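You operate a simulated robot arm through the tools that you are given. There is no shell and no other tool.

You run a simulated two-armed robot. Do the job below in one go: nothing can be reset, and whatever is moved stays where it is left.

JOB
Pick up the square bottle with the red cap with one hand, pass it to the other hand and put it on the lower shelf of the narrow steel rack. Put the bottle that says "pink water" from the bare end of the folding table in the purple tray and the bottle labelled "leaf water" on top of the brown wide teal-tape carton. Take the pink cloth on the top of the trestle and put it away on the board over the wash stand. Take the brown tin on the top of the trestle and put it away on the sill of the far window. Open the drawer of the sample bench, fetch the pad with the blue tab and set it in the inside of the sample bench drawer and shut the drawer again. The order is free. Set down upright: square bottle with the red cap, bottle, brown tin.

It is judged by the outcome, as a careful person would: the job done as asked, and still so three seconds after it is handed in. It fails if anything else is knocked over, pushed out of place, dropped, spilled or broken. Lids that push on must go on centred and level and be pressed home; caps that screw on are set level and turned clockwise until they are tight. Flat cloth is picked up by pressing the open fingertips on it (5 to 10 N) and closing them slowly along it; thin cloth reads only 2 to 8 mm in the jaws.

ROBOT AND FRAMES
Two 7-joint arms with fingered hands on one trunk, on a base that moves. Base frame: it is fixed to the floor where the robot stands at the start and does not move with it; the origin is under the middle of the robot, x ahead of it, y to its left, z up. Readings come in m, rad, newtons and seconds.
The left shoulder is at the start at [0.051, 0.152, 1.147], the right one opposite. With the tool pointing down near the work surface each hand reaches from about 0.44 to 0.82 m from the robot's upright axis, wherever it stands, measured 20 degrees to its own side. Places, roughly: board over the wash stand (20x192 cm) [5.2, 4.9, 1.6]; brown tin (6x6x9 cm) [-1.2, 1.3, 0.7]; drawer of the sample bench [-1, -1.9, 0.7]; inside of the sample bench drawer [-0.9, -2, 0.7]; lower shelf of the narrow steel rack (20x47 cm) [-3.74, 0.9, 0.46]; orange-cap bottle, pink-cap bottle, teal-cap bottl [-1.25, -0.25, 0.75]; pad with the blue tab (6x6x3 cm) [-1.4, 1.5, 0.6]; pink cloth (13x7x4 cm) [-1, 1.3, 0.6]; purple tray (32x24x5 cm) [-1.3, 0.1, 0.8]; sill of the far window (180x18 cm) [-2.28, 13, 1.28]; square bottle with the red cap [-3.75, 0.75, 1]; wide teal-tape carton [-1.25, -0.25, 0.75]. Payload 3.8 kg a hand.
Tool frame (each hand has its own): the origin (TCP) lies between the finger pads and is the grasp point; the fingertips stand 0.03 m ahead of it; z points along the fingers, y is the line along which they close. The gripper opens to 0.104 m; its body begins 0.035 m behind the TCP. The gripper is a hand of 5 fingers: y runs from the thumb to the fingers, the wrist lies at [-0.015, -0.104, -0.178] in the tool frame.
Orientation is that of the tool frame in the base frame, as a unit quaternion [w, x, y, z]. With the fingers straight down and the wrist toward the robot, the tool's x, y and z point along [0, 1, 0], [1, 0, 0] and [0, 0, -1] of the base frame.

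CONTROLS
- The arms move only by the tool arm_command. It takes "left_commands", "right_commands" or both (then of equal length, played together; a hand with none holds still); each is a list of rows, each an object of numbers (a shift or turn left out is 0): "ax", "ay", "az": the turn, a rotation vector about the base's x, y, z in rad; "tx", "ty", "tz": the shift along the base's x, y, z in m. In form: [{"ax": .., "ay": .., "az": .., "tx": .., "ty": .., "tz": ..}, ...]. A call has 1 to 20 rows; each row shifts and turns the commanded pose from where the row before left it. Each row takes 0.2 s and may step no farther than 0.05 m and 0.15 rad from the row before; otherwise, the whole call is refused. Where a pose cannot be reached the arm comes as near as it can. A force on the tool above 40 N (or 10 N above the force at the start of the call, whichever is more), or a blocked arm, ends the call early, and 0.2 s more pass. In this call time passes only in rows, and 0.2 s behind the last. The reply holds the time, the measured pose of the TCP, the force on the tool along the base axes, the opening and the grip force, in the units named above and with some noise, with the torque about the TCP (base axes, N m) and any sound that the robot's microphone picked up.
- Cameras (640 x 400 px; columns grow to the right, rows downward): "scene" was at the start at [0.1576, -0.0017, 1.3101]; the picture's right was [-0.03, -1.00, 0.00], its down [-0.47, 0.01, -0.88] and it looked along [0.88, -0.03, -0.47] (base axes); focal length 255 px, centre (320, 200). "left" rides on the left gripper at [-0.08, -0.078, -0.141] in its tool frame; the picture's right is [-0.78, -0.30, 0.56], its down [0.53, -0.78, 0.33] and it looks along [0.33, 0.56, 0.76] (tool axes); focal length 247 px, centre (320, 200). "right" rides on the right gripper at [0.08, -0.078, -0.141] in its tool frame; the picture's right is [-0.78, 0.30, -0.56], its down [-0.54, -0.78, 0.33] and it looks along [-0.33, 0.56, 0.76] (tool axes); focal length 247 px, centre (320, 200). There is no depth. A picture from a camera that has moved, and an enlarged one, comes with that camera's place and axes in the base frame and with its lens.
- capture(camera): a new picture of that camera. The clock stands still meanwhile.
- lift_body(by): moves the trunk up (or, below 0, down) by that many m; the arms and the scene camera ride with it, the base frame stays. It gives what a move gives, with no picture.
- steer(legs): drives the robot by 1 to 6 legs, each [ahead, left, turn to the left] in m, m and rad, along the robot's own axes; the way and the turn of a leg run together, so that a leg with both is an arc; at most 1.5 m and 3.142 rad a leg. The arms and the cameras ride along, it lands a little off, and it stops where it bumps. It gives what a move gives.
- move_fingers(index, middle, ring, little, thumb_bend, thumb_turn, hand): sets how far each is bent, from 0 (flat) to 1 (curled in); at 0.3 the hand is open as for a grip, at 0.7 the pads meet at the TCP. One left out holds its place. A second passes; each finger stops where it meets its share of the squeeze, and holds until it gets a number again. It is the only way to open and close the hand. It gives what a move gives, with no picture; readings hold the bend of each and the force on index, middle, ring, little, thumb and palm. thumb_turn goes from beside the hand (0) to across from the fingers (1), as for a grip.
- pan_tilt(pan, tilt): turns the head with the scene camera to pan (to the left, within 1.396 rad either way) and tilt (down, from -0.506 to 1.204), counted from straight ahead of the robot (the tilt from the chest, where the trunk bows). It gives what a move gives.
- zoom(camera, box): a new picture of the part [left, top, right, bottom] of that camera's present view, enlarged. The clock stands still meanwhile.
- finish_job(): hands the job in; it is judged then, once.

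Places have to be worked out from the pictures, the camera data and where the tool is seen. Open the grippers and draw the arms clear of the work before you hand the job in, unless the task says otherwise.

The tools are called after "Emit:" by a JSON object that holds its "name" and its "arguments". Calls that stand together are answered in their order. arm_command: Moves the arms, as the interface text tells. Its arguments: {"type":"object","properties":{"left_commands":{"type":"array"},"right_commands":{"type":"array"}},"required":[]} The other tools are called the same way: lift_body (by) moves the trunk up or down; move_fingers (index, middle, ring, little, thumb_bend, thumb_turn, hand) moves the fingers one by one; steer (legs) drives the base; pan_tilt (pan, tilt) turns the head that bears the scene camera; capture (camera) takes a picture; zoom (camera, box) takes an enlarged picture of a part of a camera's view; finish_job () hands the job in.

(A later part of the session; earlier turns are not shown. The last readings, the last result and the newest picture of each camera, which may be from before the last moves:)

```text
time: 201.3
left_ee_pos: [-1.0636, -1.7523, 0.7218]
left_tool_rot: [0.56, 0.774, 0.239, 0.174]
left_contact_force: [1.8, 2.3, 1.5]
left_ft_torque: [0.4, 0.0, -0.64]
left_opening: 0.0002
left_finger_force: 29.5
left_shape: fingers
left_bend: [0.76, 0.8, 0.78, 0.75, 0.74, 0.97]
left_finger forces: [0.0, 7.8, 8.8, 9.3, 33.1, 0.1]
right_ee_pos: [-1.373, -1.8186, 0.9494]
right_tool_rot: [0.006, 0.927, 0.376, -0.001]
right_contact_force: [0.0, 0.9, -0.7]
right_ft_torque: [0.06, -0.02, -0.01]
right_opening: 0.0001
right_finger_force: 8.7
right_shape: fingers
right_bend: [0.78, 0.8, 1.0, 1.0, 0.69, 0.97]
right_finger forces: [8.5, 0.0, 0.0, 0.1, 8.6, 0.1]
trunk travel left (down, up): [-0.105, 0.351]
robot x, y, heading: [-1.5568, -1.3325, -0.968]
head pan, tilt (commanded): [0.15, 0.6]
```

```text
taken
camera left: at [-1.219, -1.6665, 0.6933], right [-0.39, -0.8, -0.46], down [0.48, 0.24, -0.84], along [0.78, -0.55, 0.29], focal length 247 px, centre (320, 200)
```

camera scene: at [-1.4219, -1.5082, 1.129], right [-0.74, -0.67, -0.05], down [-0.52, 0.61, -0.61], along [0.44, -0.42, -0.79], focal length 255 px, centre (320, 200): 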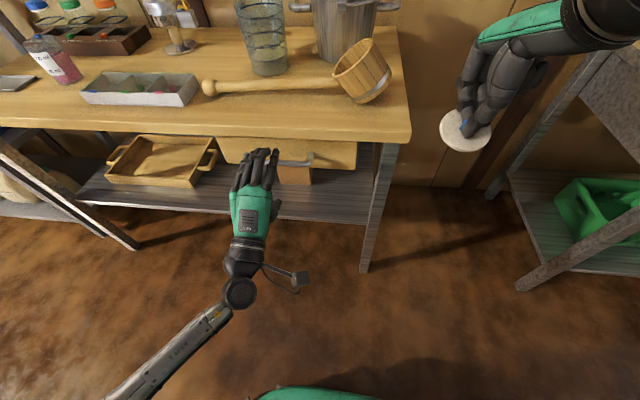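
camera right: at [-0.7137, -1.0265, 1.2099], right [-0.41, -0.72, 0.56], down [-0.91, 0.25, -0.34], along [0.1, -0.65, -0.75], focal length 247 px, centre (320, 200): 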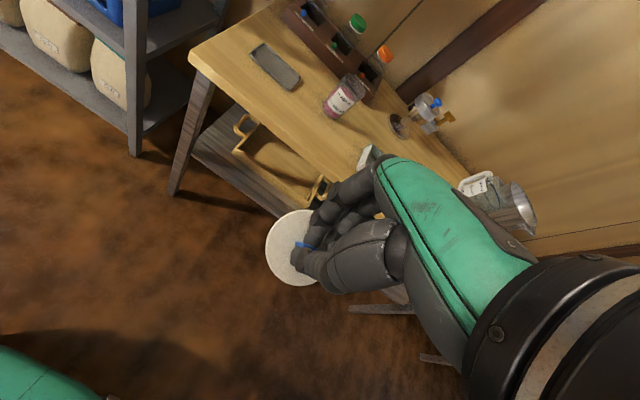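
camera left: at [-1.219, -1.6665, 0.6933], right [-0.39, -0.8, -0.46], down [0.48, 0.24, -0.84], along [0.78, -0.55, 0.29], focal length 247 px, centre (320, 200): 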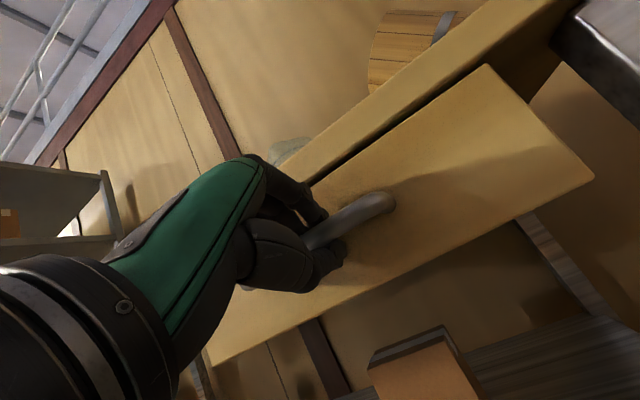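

A solid grip now (thumb 33 N, three fingers ~9 N each). I pull the drawer straight back toward me in small steps.

Emit:
{"name": "arm_command", "arguments": {"left_commands": [{"tx": -0.0057, "ty": 0.0082}, {"tx": -0.0113, "ty": 0.0165}, {"tx": -0.0113, "ty": 0.0165}]}}

Emit:
{"name": "capture", "arguments": {"camera": "scene"}}

```text
time: 202.1
left_ee_pos: [-1.0924, -1.7112, 0.7216]
left_tool_rot: [0.559, 0.775, 0.238, 0.173]
left_contact_force: [0.6, 1.9, -2.2]
left_ft_torque: [0.28, 0.04, -0.59]
left_opening: 0.0003
left_finger_force: 29.8
left_shape: fingers
left_bend: [0.76, 0.8, 0.79, 0.75, 0.74, 0.97]
left_finger forces: [0.0, 8.4, 9.3, 8.8, 33.4, 0.0]
right_ee_pos: [-1.374, -1.8187, 0.9491]
right_tool_rot: [0.006, 0.927, 0.376, 0.0]
right_contact_force: [-0.3, 0.1, 0.0]
right_ft_torque: [-0.03, -0.02, 0.02]
right_opening: 0.0
right_finger_force: 8.9
right_shape: fingers
right_bend: [0.78, 0.8, 1.0, 1.0, 0.69, 0.97]
right_finger forces: [8.6, 0.1, 0.0, 0.1, 8.7, 0.0]
trunk travel left (down, up): [-0.105, 0.351]
robot x, y, heading: [-1.5611, -1.3303, -0.97]
head pan, tilt (commanded): [0.15, 0.6]
```

```text
taken
camera scene: at [-1.4222, -1.5056, 1.1291], right [-0.73, -0.68, -0.05], down [-0.52, 0.6, -0.61], along [0.44, -0.42, -0.79], focal length 255 px, centre (320, 200)
```

scene: 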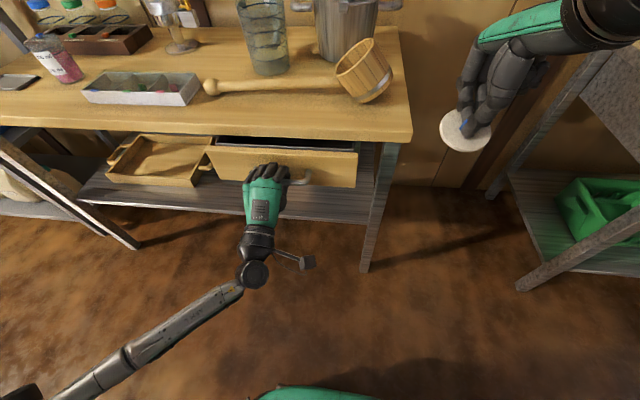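

The drawer slides out with the hand. I keep pulling about 13 cm more.

Emit:
{"name": "arm_command", "arguments": {"left_commands": [{"tx": -0.0124, "ty": 0.018}, {"tx": -0.0124, "ty": 0.018}, {"tx": -0.0124, "ty": 0.018}, {"tx": -0.0124, "ty": 0.018}, {"tx": -0.0124, "ty": 0.018}, {"tx": -0.0113, "ty": 0.0165}]}}

Emit:
{"name": "capture", "arguments": {"camera": "scene"}}

```text
time: 203.5
left_ee_pos: [-1.167, -1.6061, 0.7211]
left_tool_rot: [0.56, 0.774, 0.238, 0.173]
left_contact_force: [-4.3, -1.5, 3.3]
left_ft_torque: [0.37, 0.07, -0.64]
left_opening: 0.0
left_finger_force: 30.0
left_shape: fingers
left_bend: [0.77, 0.8, 0.79, 0.75, 0.75, 0.97]
left_finger forces: [0.0, 7.3, 9.3, 9.9, 33.6, 0.0]
right_ee_pos: [-1.3729, -1.8192, 0.9506]
right_tool_rot: [0.005, 0.927, 0.375, 0.001]
right_contact_force: [-0.3, 0.5, -0.7]
right_ft_torque: [0.01, 0.03, -0.01]
right_opening: 0.0001
right_finger_force: 8.8
right_shape: fingers
right_bend: [0.78, 0.8, 1.0, 1.0, 0.69, 0.97]
right_finger forces: [8.6, 0.0, 0.0, 0.0, 8.7, 0.1]
trunk travel left (down, up): [-0.105, 0.351]
robot x, y, heading: [-1.5618, -1.3317, -0.972]
head pan, tilt (commanded): [0.15, 0.6]
```

```text
taken
camera scene: at [-1.4232, -1.5056, 1.1293], right [-0.73, -0.68, -0.05], down [-0.52, 0.6, -0.61], along [0.44, -0.42, -0.79], focal length 255 px, centre (320, 200)
```

scene: 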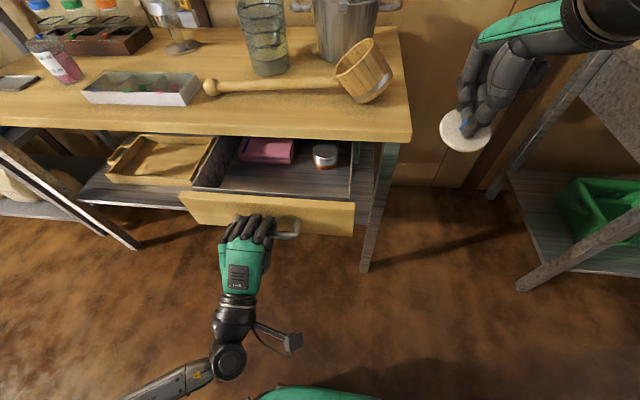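

The drawer is open ~17 cm; inside are a pink thing and a small tin at the back, with free floor in front. I zoom to choose the spot.

Emit:
{"name": "zoom", "arguments": {"camera": "scene", "box": [170, 110, 400, 250]}}

Emit:
{"name": "capture", "arguments": {"camera": "right"}}

```text
2.78 times, centred on (285, 180) of scene
camera zoom: at [-1.4232, -1.5056, 1.1293], right [-0.73, -0.68, -0.05], down [-0.52, 0.6, -0.61], along [0.44, -0.42, -0.79], focal length 710 px, centre (417, 256)
```

zoom: 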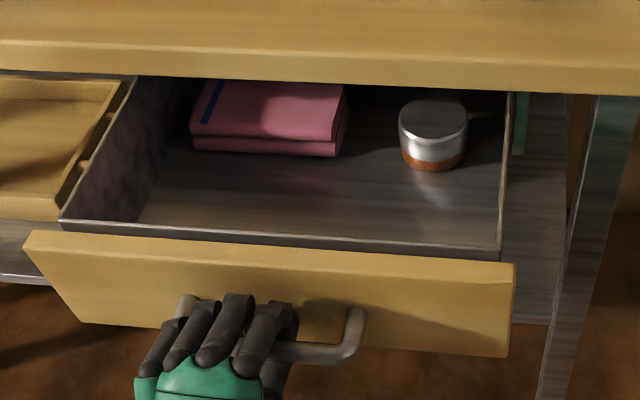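

```text
taken
camera right: at [-1.3702, -1.706, 1.0903], right [-0.35, -0.75, 0.56], down [-0.92, 0.18, -0.34], along [0.15, -0.64, -0.75], focal length 247 px, centre (320, 200)
```

right: 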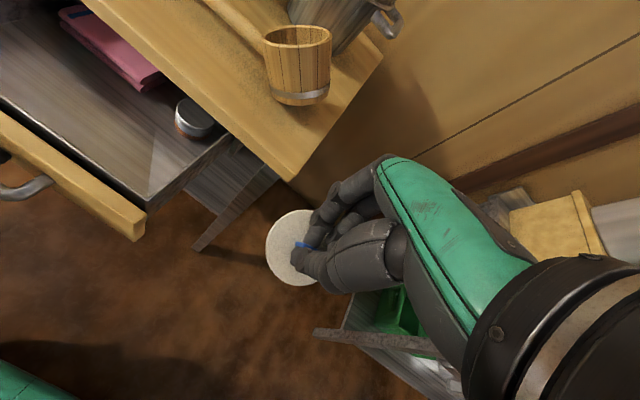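

There is free floor in the drawer's front part (about 0.59 m ahead, 0.13 m left of me). I release the handle with the left hand and draw it back a little.

Emit:
{"name": "move_fingers", "arguments": {"hand": "left", "index": 0.5, "middle": 0.5, "ring": 0.5, "little": 0.5, "thumb_bend": 0.42}}

Emit:
{"name": "arm_command", "arguments": {"left_commands": [{"tx": -0.0107, "ty": 0.0156, "tz": 0.0063}, {"tx": -0.0107, "ty": 0.0156, "tz": 0.0063}, {"tx": 0.02, "ty": 0.03, "tz": 0.0}, {"tx": 0.03, "ty": 0.03, "tz": 0.0}]}}

Emit:
{"name": "capture", "arguments": {"camera": "scene"}}

```text
time: 204.5
left_ee_pos: [-1.1666, -1.606, 0.72]
left_tool_rot: [0.559, 0.774, 0.239, 0.174]
left_contact_force: [-0.3, 0.0, -0.6]
left_ft_torque: [0.04, -0.01, 0.02]
left_opening: 0.062
left_finger_force: 0.2
left_shape: fingers
left_bend: [0.5, 0.5, 0.5, 0.5, 0.42, 0.97]
left_finger forces: [0.0, 0.0, 0.0, 0.0, 0.0, 0.1]
right_ee_pos: [-1.3728, -1.8185, 0.9488]
right_tool_rot: [0.005, 0.927, 0.375, -0.001]
right_contact_force: [-0.7, 0.4, 1.2]
right_ft_torque: [-0.02, -0.01, 0.02]
right_opening: 0.0
right_finger_force: 8.8
right_shape: fingers
right_bend: [0.78, 0.8, 1.0, 1.0, 0.69, 0.97]
right_finger forces: [8.6, 0.1, 0.1, 0.1, 8.6, 0.0]
trunk travel left (down, up): [-0.105, 0.351]
robot x, y, heading: [-1.5591, -1.3347, -0.967]
head pan, tilt (commanded): [0.15, 0.6]
```

```text
time: 205.5
left_ee_pos: [-1.1361, -1.515, 0.7363]
left_tool_rot: [0.56, 0.775, 0.238, 0.172]
left_contact_force: [-0.5, -0.2, -0.7]
left_ft_torque: [0.02, 0.01, -0.03]
left_opening: 0.0618
left_finger_force: 0.0
left_shape: fingers
left_bend: [0.5, 0.5, 0.5, 0.5, 0.42, 0.97]
left_finger forces: [0.0, 0.0, 0.1, 0.0, 0.0, 0.0]
right_ee_pos: [-1.3724, -1.8182, 0.9496]
right_tool_rot: [0.005, 0.927, 0.376, 0.0]
right_contact_force: [-0.3, -0.5, -0.1]
right_ft_torque: [0.05, 0.02, 0.0]
right_opening: 0.0001
right_finger_force: 9.0
right_shape: fingers
right_bend: [0.78, 0.8, 1.0, 1.0, 0.69, 0.97]
right_finger forces: [8.6, 0.0, 0.0, 0.0, 8.8, 0.1]
trunk travel left (down, up): [-0.105, 0.351]
robot x, y, heading: [-1.5565, -1.3276, -0.966]
head pan, tilt (commanded): [0.15, 0.6]
```

```text
taken
camera scene: at [-1.4221, -1.5056, 1.1291], right [-0.73, -0.68, -0.05], down [-0.52, 0.6, -0.61], along [0.44, -0.42, -0.79], focal length 255 px, centre (320, 200)
```

scene: 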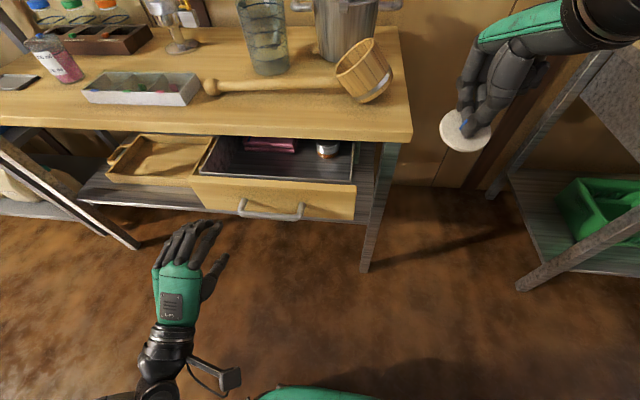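

The drawer slid back a little when the fingers opened against it. I check its present opening.

Emit:
{"name": "zoom", "arguments": {"camera": "scene", "box": [170, 110, 400, 250]}}

```text
2.78 times, centred on (285, 180) of scene
camera zoom: at [-1.4221, -1.5056, 1.1291], right [-0.73, -0.68, -0.05], down [-0.52, 0.6, -0.61], along [0.44, -0.42, -0.79], focal length 710 px, centre (417, 256)
```

zoom: 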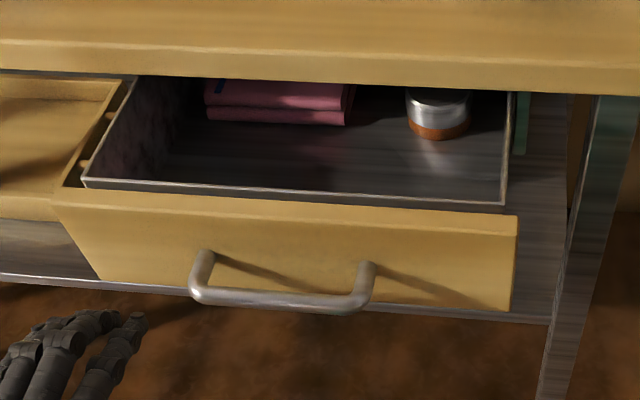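

It is open ~14 cm now; I want more room for the hand. I re-grip the handle: fingers half closed, approach along the finger direction.

Emit:
{"name": "move_fingers", "arguments": {"hand": "left", "index": 0.62, "middle": 0.62, "ring": 0.62, "little": 0.62, "thumb_bend": 0.45}}

Emit:
{"name": "arm_command", "arguments": {"left_commands": [{"tx": -0.019, "ty": -0.04, "tz": 0.0025}, {"tx": -0.019, "ty": -0.04, "tz": 0.0025}, {"tx": 0.0107, "ty": -0.0156, "tz": -0.0063}]}}

Emit:
{"name": "capture", "arguments": {"camera": "left"}}

Emit:
{"name": "zoom", "arguments": {"camera": "scene", "box": [170, 110, 400, 250]}}

```text
time: 206.5
left_ee_pos: [-1.1378, -1.5154, 0.7368]
left_tool_rot: [0.56, 0.774, 0.239, 0.174]
left_contact_force: [0.1, 0.5, 0.5]
left_ft_torque: [0.0, 0.01, -0.02]
left_opening: 0.0434
left_finger_force: 0.1
left_shape: fingers
left_bend: [0.62, 0.62, 0.62, 0.62, 0.45, 0.97]
left_finger forces: [0.0, 0.1, 0.1, 0.0, 0.1, 0.1]
right_ee_pos: [-1.3725, -1.8179, 0.9489]
right_tool_rot: [0.006, 0.927, 0.376, -0.001]
right_contact_force: [-0.5, 0.2, -0.2]
right_ft_torque: [0.03, -0.03, 0.04]
right_opening: 0.0
right_finger_force: 9.5
right_shape: fingers
right_bend: [0.78, 0.8, 1.0, 1.0, 0.69, 0.97]
right_finger forces: [8.6, 0.0, 0.0, 0.0, 8.6, 0.0]
trunk travel left (down, up): [-0.105, 0.351]
robot x, y, heading: [-1.5595, -1.3296, -0.97]
head pan, tilt (commanded): [0.15, 0.6]
```

```text
time: 207.3
left_ee_pos: [-1.1651, -1.6122, 0.7323]
left_tool_rot: [0.559, 0.775, 0.239, 0.173]
left_contact_force: [0.2, 0.1, 0.2]
left_ft_torque: [0.03, 0.0, 0.04]
left_opening: 0.0432
left_finger_force: 0.1
left_shape: fingers
left_bend: [0.62, 0.62, 0.62, 0.62, 0.45, 0.97]
left_finger forces: [0.0, 0.0, 0.0, 0.0, 0.0, 0.1]
right_ee_pos: [-1.3721, -1.8178, 0.9505]
right_tool_rot: [0.005, 0.927, 0.375, -0.001]
right_contact_force: [1.3, -0.4, -1.2]
right_ft_torque: [-0.02, 0.03, 0.02]
right_opening: 0.0
right_finger_force: 9.0
right_shape: fingers
right_bend: [0.78, 0.8, 1.0, 1.0, 0.69, 0.97]
right_finger forces: [8.6, 0.0, 0.1, 0.0, 8.7, 0.0]
trunk travel left (down, up): [-0.105, 0.351]
robot x, y, heading: [-1.5598, -1.3306, -0.972]
head pan, tilt (commanded): [0.15, 0.6]
```

```text
taken
camera left: at [-1.3195, -1.5257, 0.7036], right [-0.4, -0.8, -0.46], down [0.48, 0.24, -0.84], along [0.78, -0.55, 0.29], focal length 247 px, centre (320, 200)
```

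left: 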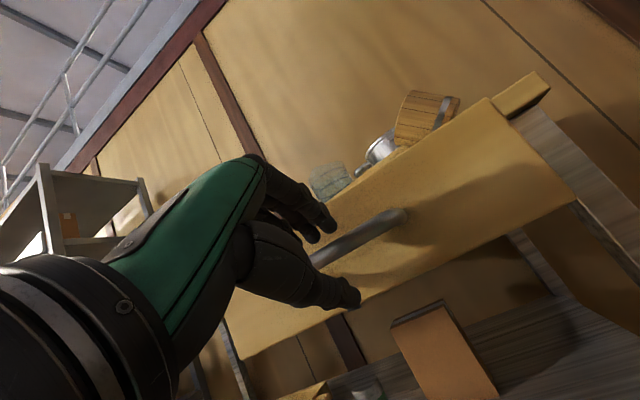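

```text
2.78 times, centred on (285, 180) of scene
camera zoom: at [-1.4219, -1.5059, 1.129], right [-0.73, -0.68, -0.05], down [-0.52, 0.6, -0.61], along [0.44, -0.42, -0.79], focal length 710 px, centre (417, 256)
```

zoom: 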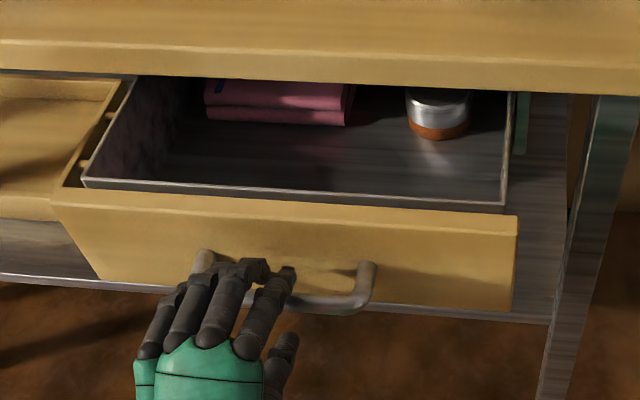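

The bar again lies between fingers and thumb. I advance 3 cm and clamp.

Emit:
{"name": "arm_command", "arguments": {"left_commands": [{"tx": 0.0085, "ty": -0.0122, "tz": -0.004}, {"tx": 0.0085, "ty": -0.0122, "tz": -0.004}]}}

Emit:
{"name": "move_fingers", "arguments": {"hand": "left", "index": 0.82, "middle": 0.82, "ring": 0.82, "little": 0.82, "thumb_bend": 0.8}}

Emit:
{"name": "capture", "arguments": {"camera": "left"}}

```text
time: 207.9
left_ee_pos: [-1.1465, -1.6359, 0.7249]
left_tool_rot: [0.559, 0.774, 0.239, 0.174]
left_contact_force: [-0.1, 0.2, -0.1]
left_ft_torque: [-0.03, -0.01, -0.03]
left_opening: 0.0429
left_finger_force: 0.1
left_shape: fingers
left_bend: [0.62, 0.62, 0.62, 0.62, 0.45, 0.97]
left_finger forces: [0.0, 0.1, 0.0, 0.0, 0.1, 0.1]
right_ee_pos: [-1.3722, -1.818, 0.9494]
right_tool_rot: [0.005, 0.927, 0.376, 0.0]
right_contact_force: [0.5, -0.3, 0.1]
right_ft_torque: [0.0, 0.0, -0.01]
right_opening: 0.0001
right_finger_force: 8.3
right_shape: fingers
right_bend: [0.78, 0.8, 1.0, 1.0, 0.69, 0.97]
right_finger forces: [8.5, 0.0, 0.1, 0.0, 8.7, 0.0]
trunk travel left (down, up): [-0.105, 0.351]
robot x, y, heading: [-1.5578, -1.3349, -0.966]
head pan, tilt (commanded): [0.15, 0.6]
```

```text
time: 208.9
left_ee_pos: [-1.1477, -1.6358, 0.7244]
left_tool_rot: [0.559, 0.775, 0.239, 0.173]
left_contact_force: [1.7, 1.7, 2.8]
left_ft_torque: [0.72, 0.03, -0.51]
left_opening: 0.0031
left_finger_force: 26.1
left_shape: fingers
left_bend: [0.81, 0.8, 0.79, 0.76, 0.69, 0.98]
left_finger forces: [0.0, 6.1, 8.2, 10.2, 27.2, 0.0]
right_ee_pos: [-1.3732, -1.8182, 0.9507]
right_tool_rot: [0.006, 0.927, 0.375, -0.001]
right_contact_force: [-1.5, -0.3, 0.1]
right_ft_torque: [-0.02, -0.01, -0.01]
right_opening: 0.0
right_finger_force: 8.7
right_shape: fingers
right_bend: [0.78, 0.8, 1.0, 1.0, 0.69, 0.97]
right_finger forces: [8.6, 0.1, 0.0, 0.1, 8.7, 0.0]
trunk travel left (down, up): [-0.105, 0.351]
robot x, y, heading: [-1.5608, -1.3309, -0.966]
head pan, tilt (commanded): [0.15, 0.6]
```

```text
taken
camera left: at [-1.3019, -1.5487, 0.6956], right [-0.39, -0.8, -0.46], down [0.48, 0.24, -0.84], along [0.78, -0.55, 0.29], focal length 247 px, centre (320, 200)
```

left: 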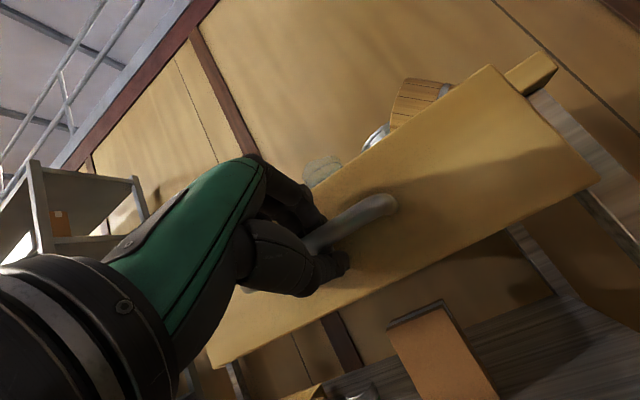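

Gripped again (27 N). I pull ~7.5 cm further and this time keep hold of the handle.

Emit:
{"name": "arm_command", "arguments": {"left_commands": [{"tx": -0.0113, "ty": 0.0165}, {"tx": -0.0113, "ty": 0.0165}, {"tx": -0.0113, "ty": 0.0165}, {"tx": -0.0085, "ty": 0.0124}]}}

Emit:
{"name": "zoom", "arguments": {"camera": "scene", "box": [150, 110, 420, 280]}}

```text
time: 209.9
left_ee_pos: [-1.1908, -1.5724, 0.7255]
left_tool_rot: [0.559, 0.775, 0.238, 0.173]
left_contact_force: [-3.1, -0.6, -0.9]
left_ft_torque: [0.68, 0.18, -0.49]
left_opening: 0.0036
left_finger_force: 26.8
left_shape: fingers
left_bend: [0.81, 0.8, 0.79, 0.76, 0.69, 0.97]
left_finger forces: [0.0, 6.4, 8.6, 10.0, 28.1, 0.1]
right_ee_pos: [-1.3729, -1.8186, 0.9496]
right_tool_rot: [0.005, 0.927, 0.375, 0.0]
right_contact_force: [0.7, -0.2, 0.4]
right_ft_torque: [-0.04, -0.02, -0.01]
right_opening: 0.0003
right_finger_force: 8.3
right_shape: fingers
right_bend: [0.78, 0.8, 1.0, 1.0, 0.69, 0.97]
right_finger forces: [8.5, 0.1, 0.1, 0.1, 8.7, 0.0]
trunk travel left (down, up): [-0.105, 0.351]
robot x, y, heading: [-1.5603, -1.3343, -0.974]
head pan, tilt (commanded): [0.15, 0.6]
```

```text
2.35 times, centred on (285, 195) of scene
camera zoom: at [-1.4227, -1.5061, 1.129], right [-0.74, -0.68, -0.05], down [-0.52, 0.6, -0.61], along [0.44, -0.42, -0.79], focal length 600 px, centre (402, 212)
```

zoom: 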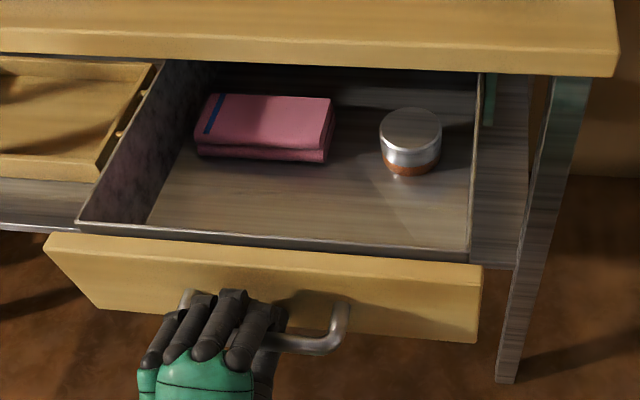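

The drawer stands ~21 cm open with free floor in front of the book and tin. Keeping hold with the left hand, I bring the right hand with the pad over the free spot.

Emit:
{"name": "arm_command", "arguments": {"right_commands": [{"tx": 0.0386, "ty": 0.0114, "az": -0.03}, {"tx": 0.0386, "ty": 0.0114, "az": -0.03}, {"tx": 0.0386, "ty": 0.0114, "az": -0.03}, {"tx": 0.0386, "ty": 0.0113, "az": -0.03}, {"tx": 0.0384, "ty": 0.0113, "az": -0.03}, {"tx": 0.0384, "ty": 0.0113, "az": -0.02}]}}

Emit:
{"name": "capture", "arguments": {"camera": "scene"}}

Emit:
{"name": "capture", "arguments": {"camera": "right"}}

```text
time: 211.3
left_ee_pos: [-1.1894, -1.5736, 0.7249]
left_tool_rot: [0.558, 0.776, 0.239, 0.172]
left_contact_force: [-5.1, -3.2, -1.6]
left_ft_torque: [0.62, 0.24, -0.5]
left_opening: 0.0039
left_finger_force: 27.5
left_shape: fingers
left_bend: [0.81, 0.8, 0.79, 0.76, 0.69, 0.97]
left_finger forces: [0.0, 6.9, 9.6, 10.0, 29.1, 0.0]
right_ee_pos: [-1.1404, -1.7512, 0.949]
right_tool_rot: [0.006, 0.956, 0.294, -0.002]
right_contact_force: [-0.1, 0.5, -0.4]
right_ft_torque: [-0.02, 0.02, 0.01]
right_opening: 0.0
right_finger_force: 9.1
right_shape: fingers
right_bend: [0.78, 0.8, 1.0, 1.0, 0.69, 0.97]
right_finger forces: [8.6, 0.0, 0.1, 0.1, 8.6, 0.0]
trunk travel left (down, up): [-0.105, 0.351]
robot x, y, heading: [-1.5586, -1.3317, -0.97]
head pan, tilt (commanded): [0.15, 0.6]
```

```text
taken
camera scene: at [-1.422, -1.506, 1.129], right [-0.74, -0.68, -0.05], down [-0.52, 0.6, -0.61], along [0.44, -0.42, -0.79], focal length 255 px, centre (320, 200)
```

scene: 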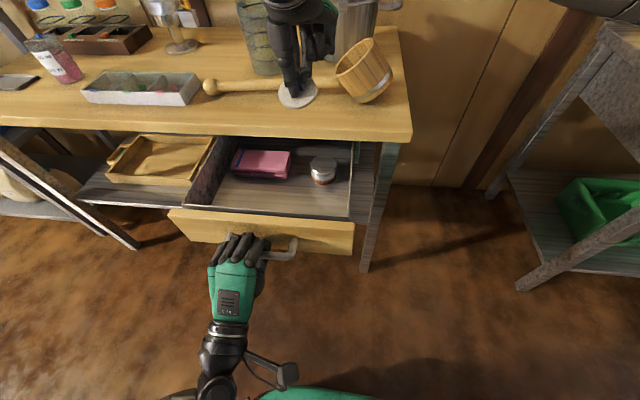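

```text
taken
camera right: at [-1.1195, -1.641, 1.0892], right [-0.48, -0.68, 0.56], down [-0.88, 0.34, -0.34], along [0.04, -0.66, -0.75], focal length 247 px, centre (320, 200)
```

right: 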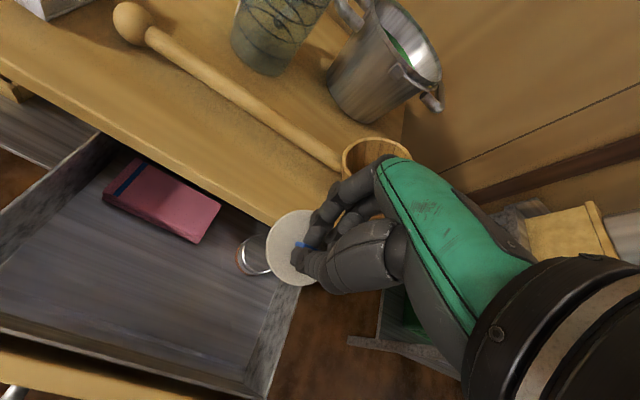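

The pad hangs over the free floor strip. I shift 1.5 cm back from the table edge for clearance and lower into the drawer.

Emit:
{"name": "arm_command", "arguments": {"right_commands": [{"tx": -0.0085, "ty": 0.0124, "tz": -0.03}, {"tz": -0.04}, {"tz": -0.04}, {"tz": -0.04}, {"tz": -0.03}]}}

Emit:
{"name": "capture", "arguments": {"camera": "right"}}

Emit:
{"name": "zoom", "arguments": {"camera": "scene", "box": [170, 60, 400, 260]}}

```text
time: 212.5
left_ee_pos: [-1.1903, -1.574, 0.7248]
left_tool_rot: [0.558, 0.775, 0.239, 0.173]
left_contact_force: [-5.2, -3.6, -4.2]
left_ft_torque: [0.61, 0.22, -0.54]
left_opening: 0.0041
left_finger_force: 28.6
left_shape: fingers
left_bend: [0.81, 0.8, 0.79, 0.76, 0.69, 0.97]
left_finger forces: [0.0, 7.2, 9.8, 10.0, 29.2, 0.0]
right_ee_pos: [-1.1518, -1.7395, 0.7694]
right_tool_rot: [0.006, 0.955, 0.295, 0.0]
right_contact_force: [0.1, 0.2, -0.1]
right_ft_torque: [-0.03, -0.02, 0.0]
right_opening: 0.0001
right_finger_force: 8.7
right_shape: fingers
right_bend: [0.78, 0.8, 1.0, 1.0, 0.69, 0.97]
right_finger forces: [8.6, 0.0, 0.1, 0.0, 8.7, 0.1]
trunk travel left (down, up): [-0.105, 0.351]
robot x, y, heading: [-1.5584, -1.3271, -0.965]
head pan, tilt (commanded): [0.15, 0.6]
```

```text
taken
camera right: at [-1.1283, -1.6294, 0.9097], right [-0.47, -0.68, 0.56], down [-0.88, 0.34, -0.34], along [0.04, -0.66, -0.75], focal length 247 px, centre (320, 200)
```

right: 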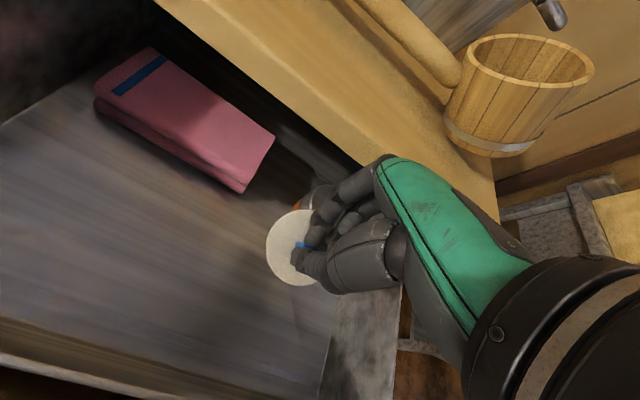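

```text
2.00 times, centred on (285, 160) of scene
camera zoom: at [-1.4224, -1.5066, 1.129], right [-0.73, -0.68, -0.05], down [-0.52, 0.6, -0.61], along [0.44, -0.42, -0.79], focal length 510 px, centre (390, 280)
```

zoom: 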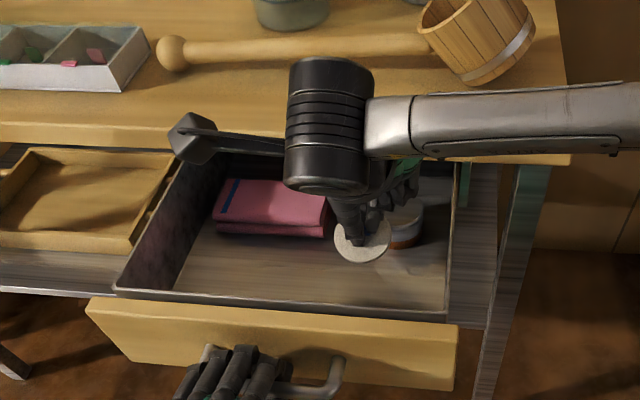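

Clear on all sides. I lower further, the last part in small steps feeling for the drawer floor.

Emit:
{"name": "arm_command", "arguments": {"right_commands": [{"tz": -0.03}, {"tz": -0.02}, {"tz": -0.01}]}}

Emit:
{"name": "arm_command", "arguments": {"right_commands": [{"tz": -0.005}]}}

Emit:
{"name": "arm_command", "arguments": {"right_commands": [{"tz": -0.005}]}}

Emit:
{"name": "capture", "arguments": {"camera": "right"}}

```text
time: 213.3
left_ee_pos: [-1.1916, -1.5726, 0.726]
left_tool_rot: [0.559, 0.775, 0.238, 0.174]
left_contact_force: [-0.2, -8.4, -13.8]
left_ft_torque: [0.38, 0.31, -0.58]
left_opening: 0.004
left_finger_force: 28.1
left_shape: fingers
left_bend: [0.81, 0.8, 0.78, 0.76, 0.69, 0.97]
left_finger forces: [0.0, 8.9, 11.0, 9.6, 27.3, 0.0]
right_ee_pos: [-1.1494, -1.7365, 0.7174]
right_tool_rot: [0.01, 0.955, 0.297, 0.004]
right_contact_force: [-5.0, 3.9, 35.5]
right_ft_torque: [0.21, 0.0, 0.07]
right_opening: 0.0
right_finger_force: 28.6
right_shape: fingers
right_bend: [0.78, 0.8, 1.0, 1.0, 0.74, 0.98]
right_finger forces: [9.1, 9.2, 0.1, 0.0, 38.7, 0.1]
trunk travel left (down, up): [-0.105, 0.351]
robot x, y, heading: [-1.5572, -1.3289, -0.969]
head pan, tilt (commanded): [0.15, 0.6]
```

```text
time: 213.6
left_ee_pos: [-1.1908, -1.5727, 0.7249]
left_tool_rot: [0.558, 0.776, 0.238, 0.173]
left_contact_force: [2.3, -3.9, 2.1]
left_ft_torque: [0.47, 0.09, -0.6]
left_opening: 0.0032
left_finger_force: 29.5
left_shape: fingers
left_bend: [0.81, 0.8, 0.78, 0.76, 0.71, 0.97]
left_finger forces: [0.0, 7.1, 8.7, 11.5, 31.4, 0.0]
right_ee_pos: [-1.1474, -1.7391, 0.7172]
right_tool_rot: [0.01, 0.955, 0.297, 0.007]
right_contact_force: [-4.9, 1.4, 19.9]
right_ft_torque: [0.28, 0.06, 0.02]
right_opening: 0.0001
right_finger_force: 20.0
right_shape: fingers
right_bend: [0.78, 0.8, 1.0, 1.0, 0.73, 0.98]
right_finger forces: [7.6, 2.7, 0.0, 0.1, 29.8, 0.0]
trunk travel left (down, up): [-0.105, 0.351]
robot x, y, heading: [-1.556, -1.3341, -0.973]
head pan, tilt (commanded): [0.15, 0.6]
stopped in row 1 (right hand): the force on the tool passed its limit at 51 N (the readings are from after the stop); the commanded pose is now the measured one
```

```text
time: 214.0
left_ee_pos: [-1.1914, -1.5739, 0.7252]
left_tool_rot: [0.559, 0.776, 0.237, 0.174]
left_contact_force: [2.4, -3.6, 4.7]
left_ft_torque: [0.47, 0.03, -0.59]
left_opening: 0.0031
left_finger_force: 29.6
left_shape: fingers
left_bend: [0.81, 0.8, 0.79, 0.76, 0.71, 0.97]
left_finger forces: [0.1, 6.7, 8.6, 11.6, 32.0, 0.0]
right_ee_pos: [-1.1444, -1.7392, 0.7163]
right_tool_rot: [0.012, 0.955, 0.295, 0.01]
right_contact_force: [-5.0, 2.3, 18.4]
right_ft_torque: [0.36, 0.1, 0.07]
right_opening: 0.0
right_finger_force: 19.5
right_shape: fingers
right_bend: [0.78, 0.8, 1.0, 1.0, 0.73, 0.98]
right_finger forces: [7.5, 1.3, 0.0, 0.0, 30.6, 0.0]
trunk travel left (down, up): [-0.105, 0.351]
robot x, y, heading: [-1.5561, -1.3311, -0.976]
head pan, tilt (commanded): [0.15, 0.6]
stopped in row 1 (right hand): the force on the tool passed its limit at 44 N (the readings are from after the stop); the commanded pose is now the measured one
```

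```text
taken
camera right: at [-1.1264, -1.6281, 0.8572], right [-0.49, -0.67, 0.56], down [-0.87, 0.33, -0.36], along [0.06, -0.66, -0.75], focal length 247 px, centre (320, 200)
```

right: 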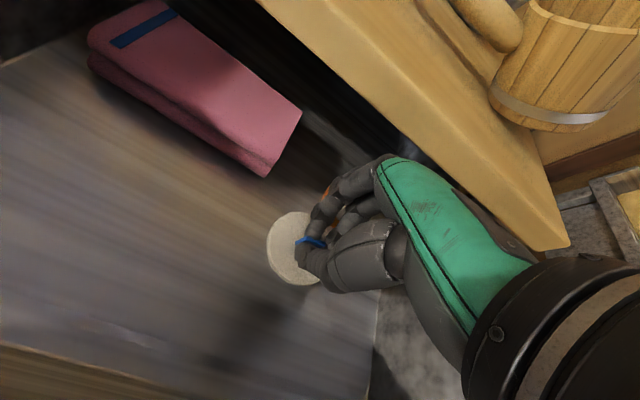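

The pad met the drawer floor at TCP z≈0.718 (floor z≈0.675), a bit firmly. I ease up a few millimetres to unload.

Emit:
{"name": "arm_command", "arguments": {"right_commands": [{"tz": 0.003}]}}

Emit:
{"name": "zoom", "arguments": {"camera": "right", "box": [220, 160, 400, 320]}}

Emit:
{"name": "zoom", "arguments": {"camera": "scene", "box": [230, 100, 390, 240]}}

```text
time: 214.4
left_ee_pos: [-1.19, -1.5726, 0.7254]
left_tool_rot: [0.558, 0.776, 0.238, 0.174]
left_contact_force: [-2.1, -0.3, 9.7]
left_ft_torque: [0.54, 0.03, -0.62]
left_opening: 0.0028
left_finger_force: 32.3
left_shape: fingers
left_bend: [0.81, 0.8, 0.79, 0.76, 0.71, 0.97]
left_finger forces: [0.0, 6.2, 8.5, 12.0, 37.5, 0.0]
right_ee_pos: [-1.1462, -1.7375, 0.7173]
right_tool_rot: [0.011, 0.955, 0.296, 0.008]
right_contact_force: [0.2, -0.8, 8.4]
right_ft_torque: [0.11, 0.01, 0.07]
right_opening: 0.0
right_finger_force: 14.8
right_shape: fingers
right_bend: [0.78, 0.8, 1.0, 1.0, 0.73, 0.98]
right_finger forces: [8.8, 1.2, 0.0, 0.0, 18.6, 0.1]
trunk travel left (down, up): [-0.105, 0.351]
robot x, y, heading: [-1.5567, -1.3309, -0.967]
head pan, tilt (commanded): [0.15, 0.6]
```

```text
2.50 times, centred on (310, 240) of right
camera zoom: at [-1.127, -1.6277, 0.8573], right [-0.48, -0.67, 0.56], down [-0.87, 0.33, -0.36], along [0.05, -0.66, -0.75], focal length 617 px, centre (345, 100)
```

zoom: 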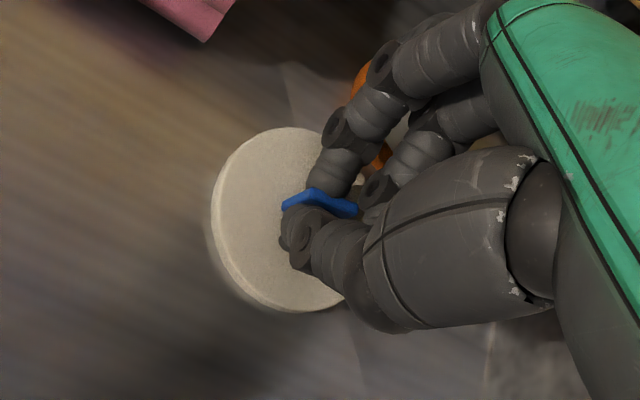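

```text
2.86 times, centred on (310, 170) of scene
camera zoom: at [-1.4238, -1.5054, 1.1293], right [-0.74, -0.68, -0.05], down [-0.52, 0.6, -0.61], along [0.44, -0.42, -0.79], focal length 729 px, centre (349, 286)
```

zoom: 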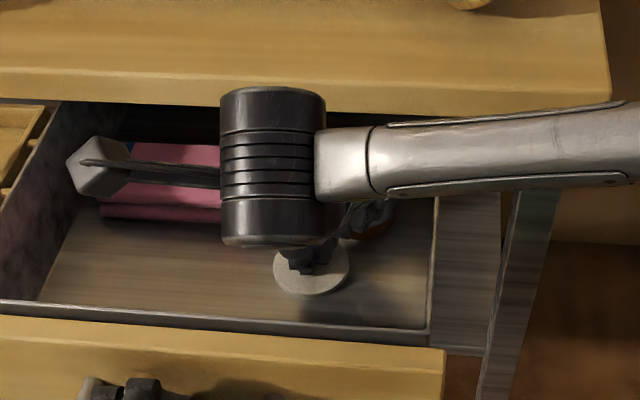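

The pad rests on the floor. The tin stands close beyond my fingers, so I open only the thumb to release the tab, then look.

Emit:
{"name": "move_fingers", "arguments": {"hand": "right", "thumb_bend": 0.5}}

Emit:
{"name": "zoom", "arguments": {"camera": "right", "box": [220, 160, 400, 320]}}

```text
time: 215.4
left_ee_pos: [-1.192, -1.5723, 0.7244]
left_tool_rot: [0.558, 0.776, 0.237, 0.174]
left_contact_force: [-4.2, 1.4, 4.7]
left_ft_torque: [0.6, 0.18, -0.56]
left_opening: 0.0031
left_finger_force: 33.2
left_shape: fingers
left_bend: [0.81, 0.8, 0.79, 0.76, 0.71, 0.97]
left_finger forces: [0.0, 6.6, 9.1, 10.9, 39.3, 0.0]
right_ee_pos: [-1.1472, -1.7379, 0.7209]
right_tool_rot: [0.012, 0.955, 0.296, 0.01]
right_contact_force: [1.0, -3.5, 27.5]
right_ft_torque: [0.68, 0.31, -0.02]
right_opening: 0.01
right_finger_force: 14.4
right_shape: fingers
right_bend: [0.8, 0.8, 1.0, 1.0, 0.56, 0.98]
right_finger forces: [0.0, 0.1, 0.0, 0.0, 28.8, 0.1]
trunk travel left (down, up): [-0.105, 0.351]
robot x, y, heading: [-1.5572, -1.33, -0.969]
head pan, tilt (commanded): [0.15, 0.6]
```

```text
2.50 times, centred on (310, 240) of right
camera zoom: at [-1.1277, -1.6269, 0.8603], right [-0.49, -0.67, 0.56], down [-0.87, 0.33, -0.36], along [0.06, -0.66, -0.75], focal length 617 px, centre (345, 100)
```

zoom: 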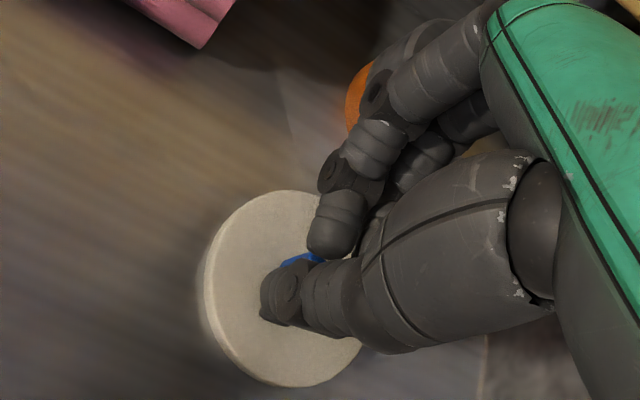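

The opening thumb presses on the disc; I raise the hand to free it.

Emit:
{"name": "arm_command", "arguments": {"right_commands": [{"tz": 0.008}, {"tz": 0.012}, {"tz": 0.03}]}}

Emit:
{"name": "capture", "arguments": {"camera": "right"}}

Emit:
{"name": "zoom", "arguments": {"camera": "scene", "box": [230, 100, 390, 240]}}

```text
time: 216.2
left_ee_pos: [-1.1908, -1.5731, 0.7245]
left_tool_rot: [0.557, 0.776, 0.238, 0.174]
left_contact_force: [-4.5, -2.7, 11.3]
left_ft_torque: [0.56, 0.03, -0.62]
left_opening: 0.0025
left_finger_force: 31.7
left_shape: fingers
left_bend: [0.81, 0.8, 0.79, 0.76, 0.72, 0.97]
left_finger forces: [0.1, 5.7, 8.6, 11.9, 37.4, 0.1]
right_ee_pos: [-1.149, -1.7368, 0.7659]
right_tool_rot: [0.01, 0.955, 0.296, 0.007]
right_contact_force: [-0.9, -0.2, 0.5]
right_ft_torque: [0.04, 0.0, 0.0]
right_opening: 0.0151
right_finger_force: 0.1
right_shape: fingers
right_bend: [0.8, 0.8, 1.0, 1.0, 0.5, 0.98]
right_finger forces: [0.0, 0.0, 0.0, 0.0, 0.1, 0.1]
trunk travel left (down, up): [-0.105, 0.351]
robot x, y, heading: [-1.5552, -1.3272, -0.969]
head pan, tilt (commanded): [0.15, 0.6]
```

```text
taken
camera right: at [-1.129, -1.6276, 0.9056], right [-0.48, -0.67, 0.56], down [-0.87, 0.33, -0.35], along [0.05, -0.66, -0.75], focal length 247 px, centre (320, 200)
```

right: 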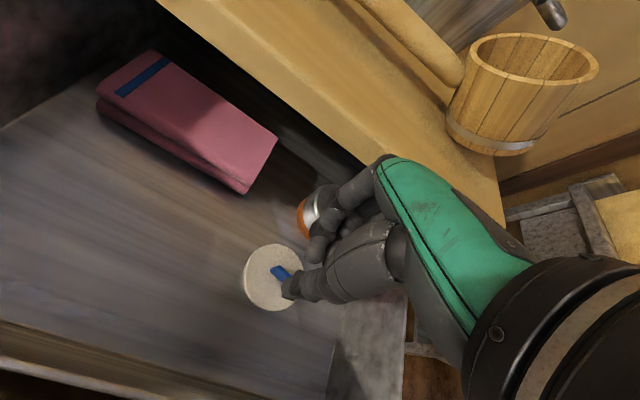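

```text
2.86 times, centred on (310, 170) of scene
camera zoom: at [-1.4238, -1.5057, 1.1293], right [-0.74, -0.68, -0.05], down [-0.52, 0.6, -0.61], along [0.44, -0.42, -0.79], focal length 729 px, centre (349, 286)
```

zoom: 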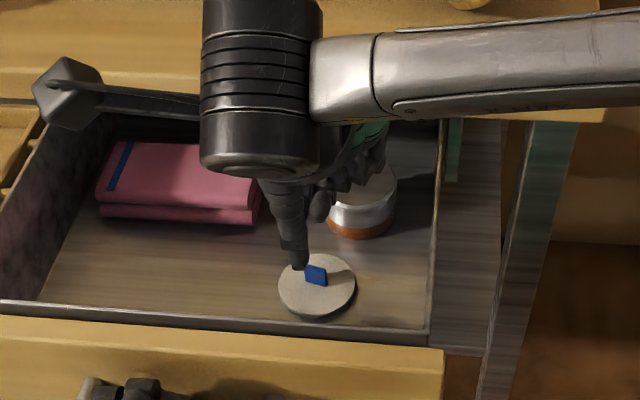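

The pad lies flat on the drawer floor, tab up, tin untouched. I lift the right hand out and back to the right side.

Emit:
{"name": "arm_command", "arguments": {"right_commands": [{"tz": 0.05}, {"tz": 0.05}, {"tz": 0.05}, {"tz": 0.05}, {"tx": -0.045, "ty": 0.0}, {"tx": -0.045, "ty": 0.0}, {"tx": -0.045, "ty": 0.0}, {"tx": -0.045, "ty": 0.0}]}}

Emit:
{"name": "zoom", "arguments": {"camera": "scene", "box": [150, 90, 410, 270]}}

```text
time: 218.0
left_ee_pos: [-1.1905, -1.5724, 0.723]
left_tool_rot: [0.557, 0.776, 0.238, 0.174]
left_contact_force: [-3.6, -1.8, 11.1]
left_ft_torque: [0.54, 0.0, -0.61]
left_opening: 0.0024
left_finger_force: 32.4
left_shape: fingers
left_bend: [0.81, 0.8, 0.79, 0.76, 0.72, 0.97]
left_finger forces: [0.0, 5.8, 8.8, 11.9, 38.1, 0.0]
right_ee_pos: [-1.3241, -1.7381, 0.9659]
right_tool_rot: [0.011, 0.955, 0.296, 0.008]
right_contact_force: [-0.4, 0.3, 0.0]
right_ft_torque: [-0.02, -0.01, 0.0]
right_opening: 0.015
right_finger_force: 0.2
right_shape: fingers
right_bend: [0.8, 0.8, 1.0, 1.0, 0.5, 0.98]
right_finger forces: [0.0, 0.0, 0.1, 0.0, 0.1, 0.0]
trunk travel left (down, up): [-0.105, 0.351]
robot x, y, heading: [-1.5542, -1.3335, -0.972]
head pan, tilt (commanded): [0.15, 0.6]
```

```text
2.22 times, centred on (280, 180) of scene
camera zoom: at [-1.4243, -1.5059, 1.1294], right [-0.74, -0.68, -0.05], down [-0.52, 0.6, -0.61], along [0.44, -0.42, -0.79], focal length 567 px, centre (409, 244)
```

zoom: 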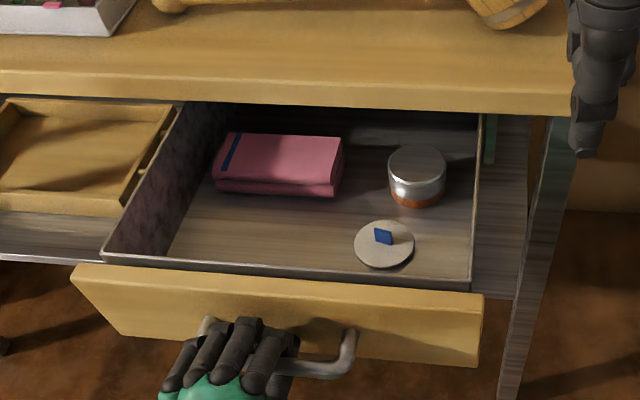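

Now I push the drawer shut with the left hand still on the handle, slowing toward the end.

Emit:
{"name": "arm_command", "arguments": {"left_commands": [{"tx": 0.0113, "ty": -0.0165}, {"tx": 0.0141, "ty": -0.0206}, {"tx": 0.0141, "ty": -0.0206}, {"tx": 0.0141, "ty": -0.0206}, {"tx": 0.0141, "ty": -0.0206}, {"tx": 0.0141, "ty": -0.0206}, {"tx": 0.0141, "ty": -0.0206}, {"tx": 0.0085, "ty": -0.0124}]}}

Emit:
{"name": "zoom", "arguments": {"camera": "scene", "box": [150, 90, 410, 270]}}

```text
time: 219.8
left_ee_pos: [-1.0839, -1.7252, 0.7249]
left_tool_rot: [0.557, 0.776, 0.24, 0.174]
left_contact_force: [11.1, 7.8, 5.8]
left_ft_torque: [0.62, -0.01, -0.66]
left_opening: 0.0023
left_finger_force: 31.1
left_shape: fingers
left_bend: [0.81, 0.8, 0.79, 0.76, 0.72, 0.98]
left_finger forces: [0.1, 6.4, 9.1, 11.1, 35.6, 0.0]
right_ee_pos: [-1.3211, -1.737, 0.9646]
right_tool_rot: [0.01, 0.955, 0.295, 0.006]
right_contact_force: [0.1, -0.1, 1.1]
right_ft_torque: [0.02, 0.0, 0.02]
right_opening: 0.0149
right_finger_force: 0.1
right_shape: fingers
right_bend: [0.8, 0.8, 1.0, 1.0, 0.5, 0.98]
right_finger forces: [0.0, 0.0, 0.0, 0.0, 0.0, 0.0]
trunk travel left (down, up): [-0.105, 0.351]
robot x, y, heading: [-1.5568, -1.329, -0.976]
head pan, tilt (commanded): [0.15, 0.6]
```

```text
2.22 times, centred on (280, 180) of scene
camera zoom: at [-1.4214, -1.505, 1.1292], right [-0.74, -0.68, -0.05], down [-0.52, 0.6, -0.61], along [0.44, -0.42, -0.79], focal length 567 px, centre (409, 244)
```

zoom: 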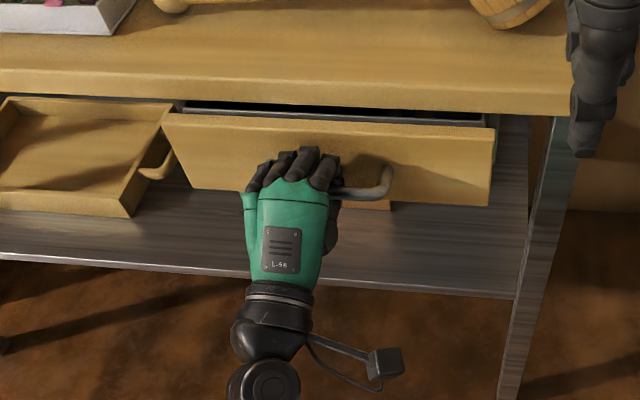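

About 2.5 cm remain. I push on in small steps, with a slight sideways correction for the lateral force.

Emit:
{"name": "arm_command", "arguments": {"left_commands": [{"tx": 0.0077, "ty": -0.0066}, {"tx": 0.0063, "ty": -0.0077}]}}

Emit:
{"name": "arm_command", "arguments": {"left_commands": [{"tx": 0.0034, "ty": -0.0045}]}}

Emit:
{"name": "zoom", "arguments": {"camera": "scene", "box": [150, 90, 410, 270]}}

```text
time: 220.4
left_ee_pos: [-1.0711, -1.7404, 0.7234]
left_tool_rot: [0.558, 0.776, 0.238, 0.173]
left_contact_force: [6.4, 3.8, 6.5]
left_ft_torque: [0.57, -0.02, -0.58]
left_opening: 0.0026
left_finger_force: 30.4
left_shape: fingers
left_bend: [0.81, 0.8, 0.79, 0.76, 0.72, 0.98]
left_finger forces: [0.1, 6.2, 8.5, 10.4, 34.7, 0.0]
right_ee_pos: [-1.3222, -1.7384, 0.9647]
right_tool_rot: [0.011, 0.955, 0.295, 0.007]
right_contact_force: [0.7, -0.4, 0.4]
right_ft_torque: [0.01, -0.02, -0.03]
right_opening: 0.0145
right_finger_force: 0.0
right_shape: fingers
right_bend: [0.8, 0.8, 1.0, 1.0, 0.5, 0.98]
right_finger forces: [0.0, 0.0, 0.0, 0.0, 0.0, 0.0]
trunk travel left (down, up): [-0.105, 0.351]
robot x, y, heading: [-1.56, -1.3321, -0.971]
head pan, tilt (commanded): [0.15, 0.6]
```

```text
time: 220.8
left_ee_pos: [-1.0682, -1.7441, 0.7233]
left_tool_rot: [0.557, 0.777, 0.238, 0.173]
left_contact_force: [4.0, 2.2, 6.1]
left_ft_torque: [0.52, 0.02, -0.56]
left_opening: 0.0022
left_finger_force: 30.1
left_shape: fingers
left_bend: [0.81, 0.8, 0.79, 0.76, 0.72, 0.98]
left_finger forces: [0.0, 6.2, 8.7, 10.3, 35.1, 0.0]
right_ee_pos: [-1.3223, -1.7376, 0.9644]
right_tool_rot: [0.011, 0.955, 0.296, 0.007]
right_contact_force: [0.3, 0.1, 0.3]
right_ft_torque: [0.02, 0.02, 0.03]
right_opening: 0.0153
right_finger_force: 0.1
right_shape: fingers
right_bend: [0.8, 0.8, 1.0, 1.0, 0.5, 0.98]
right_finger forces: [0.0, 0.0, 0.1, 0.0, 0.0, 0.0]
trunk travel left (down, up): [-0.105, 0.351]
robot x, y, heading: [-1.5553, -1.3303, -0.969]
head pan, tilt (commanded): [0.15, 0.6]
```

```text
2.22 times, centred on (280, 180) of scene
camera zoom: at [-1.4227, -1.5056, 1.1292], right [-0.74, -0.68, -0.05], down [-0.52, 0.6, -0.61], along [0.44, -0.42, -0.79], focal length 567 px, centre (409, 244)
```

zoom: 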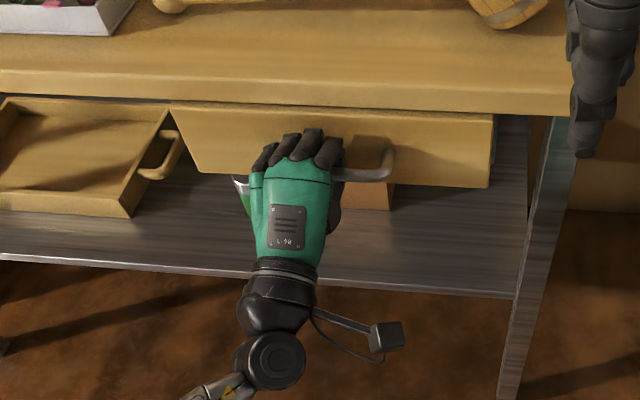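

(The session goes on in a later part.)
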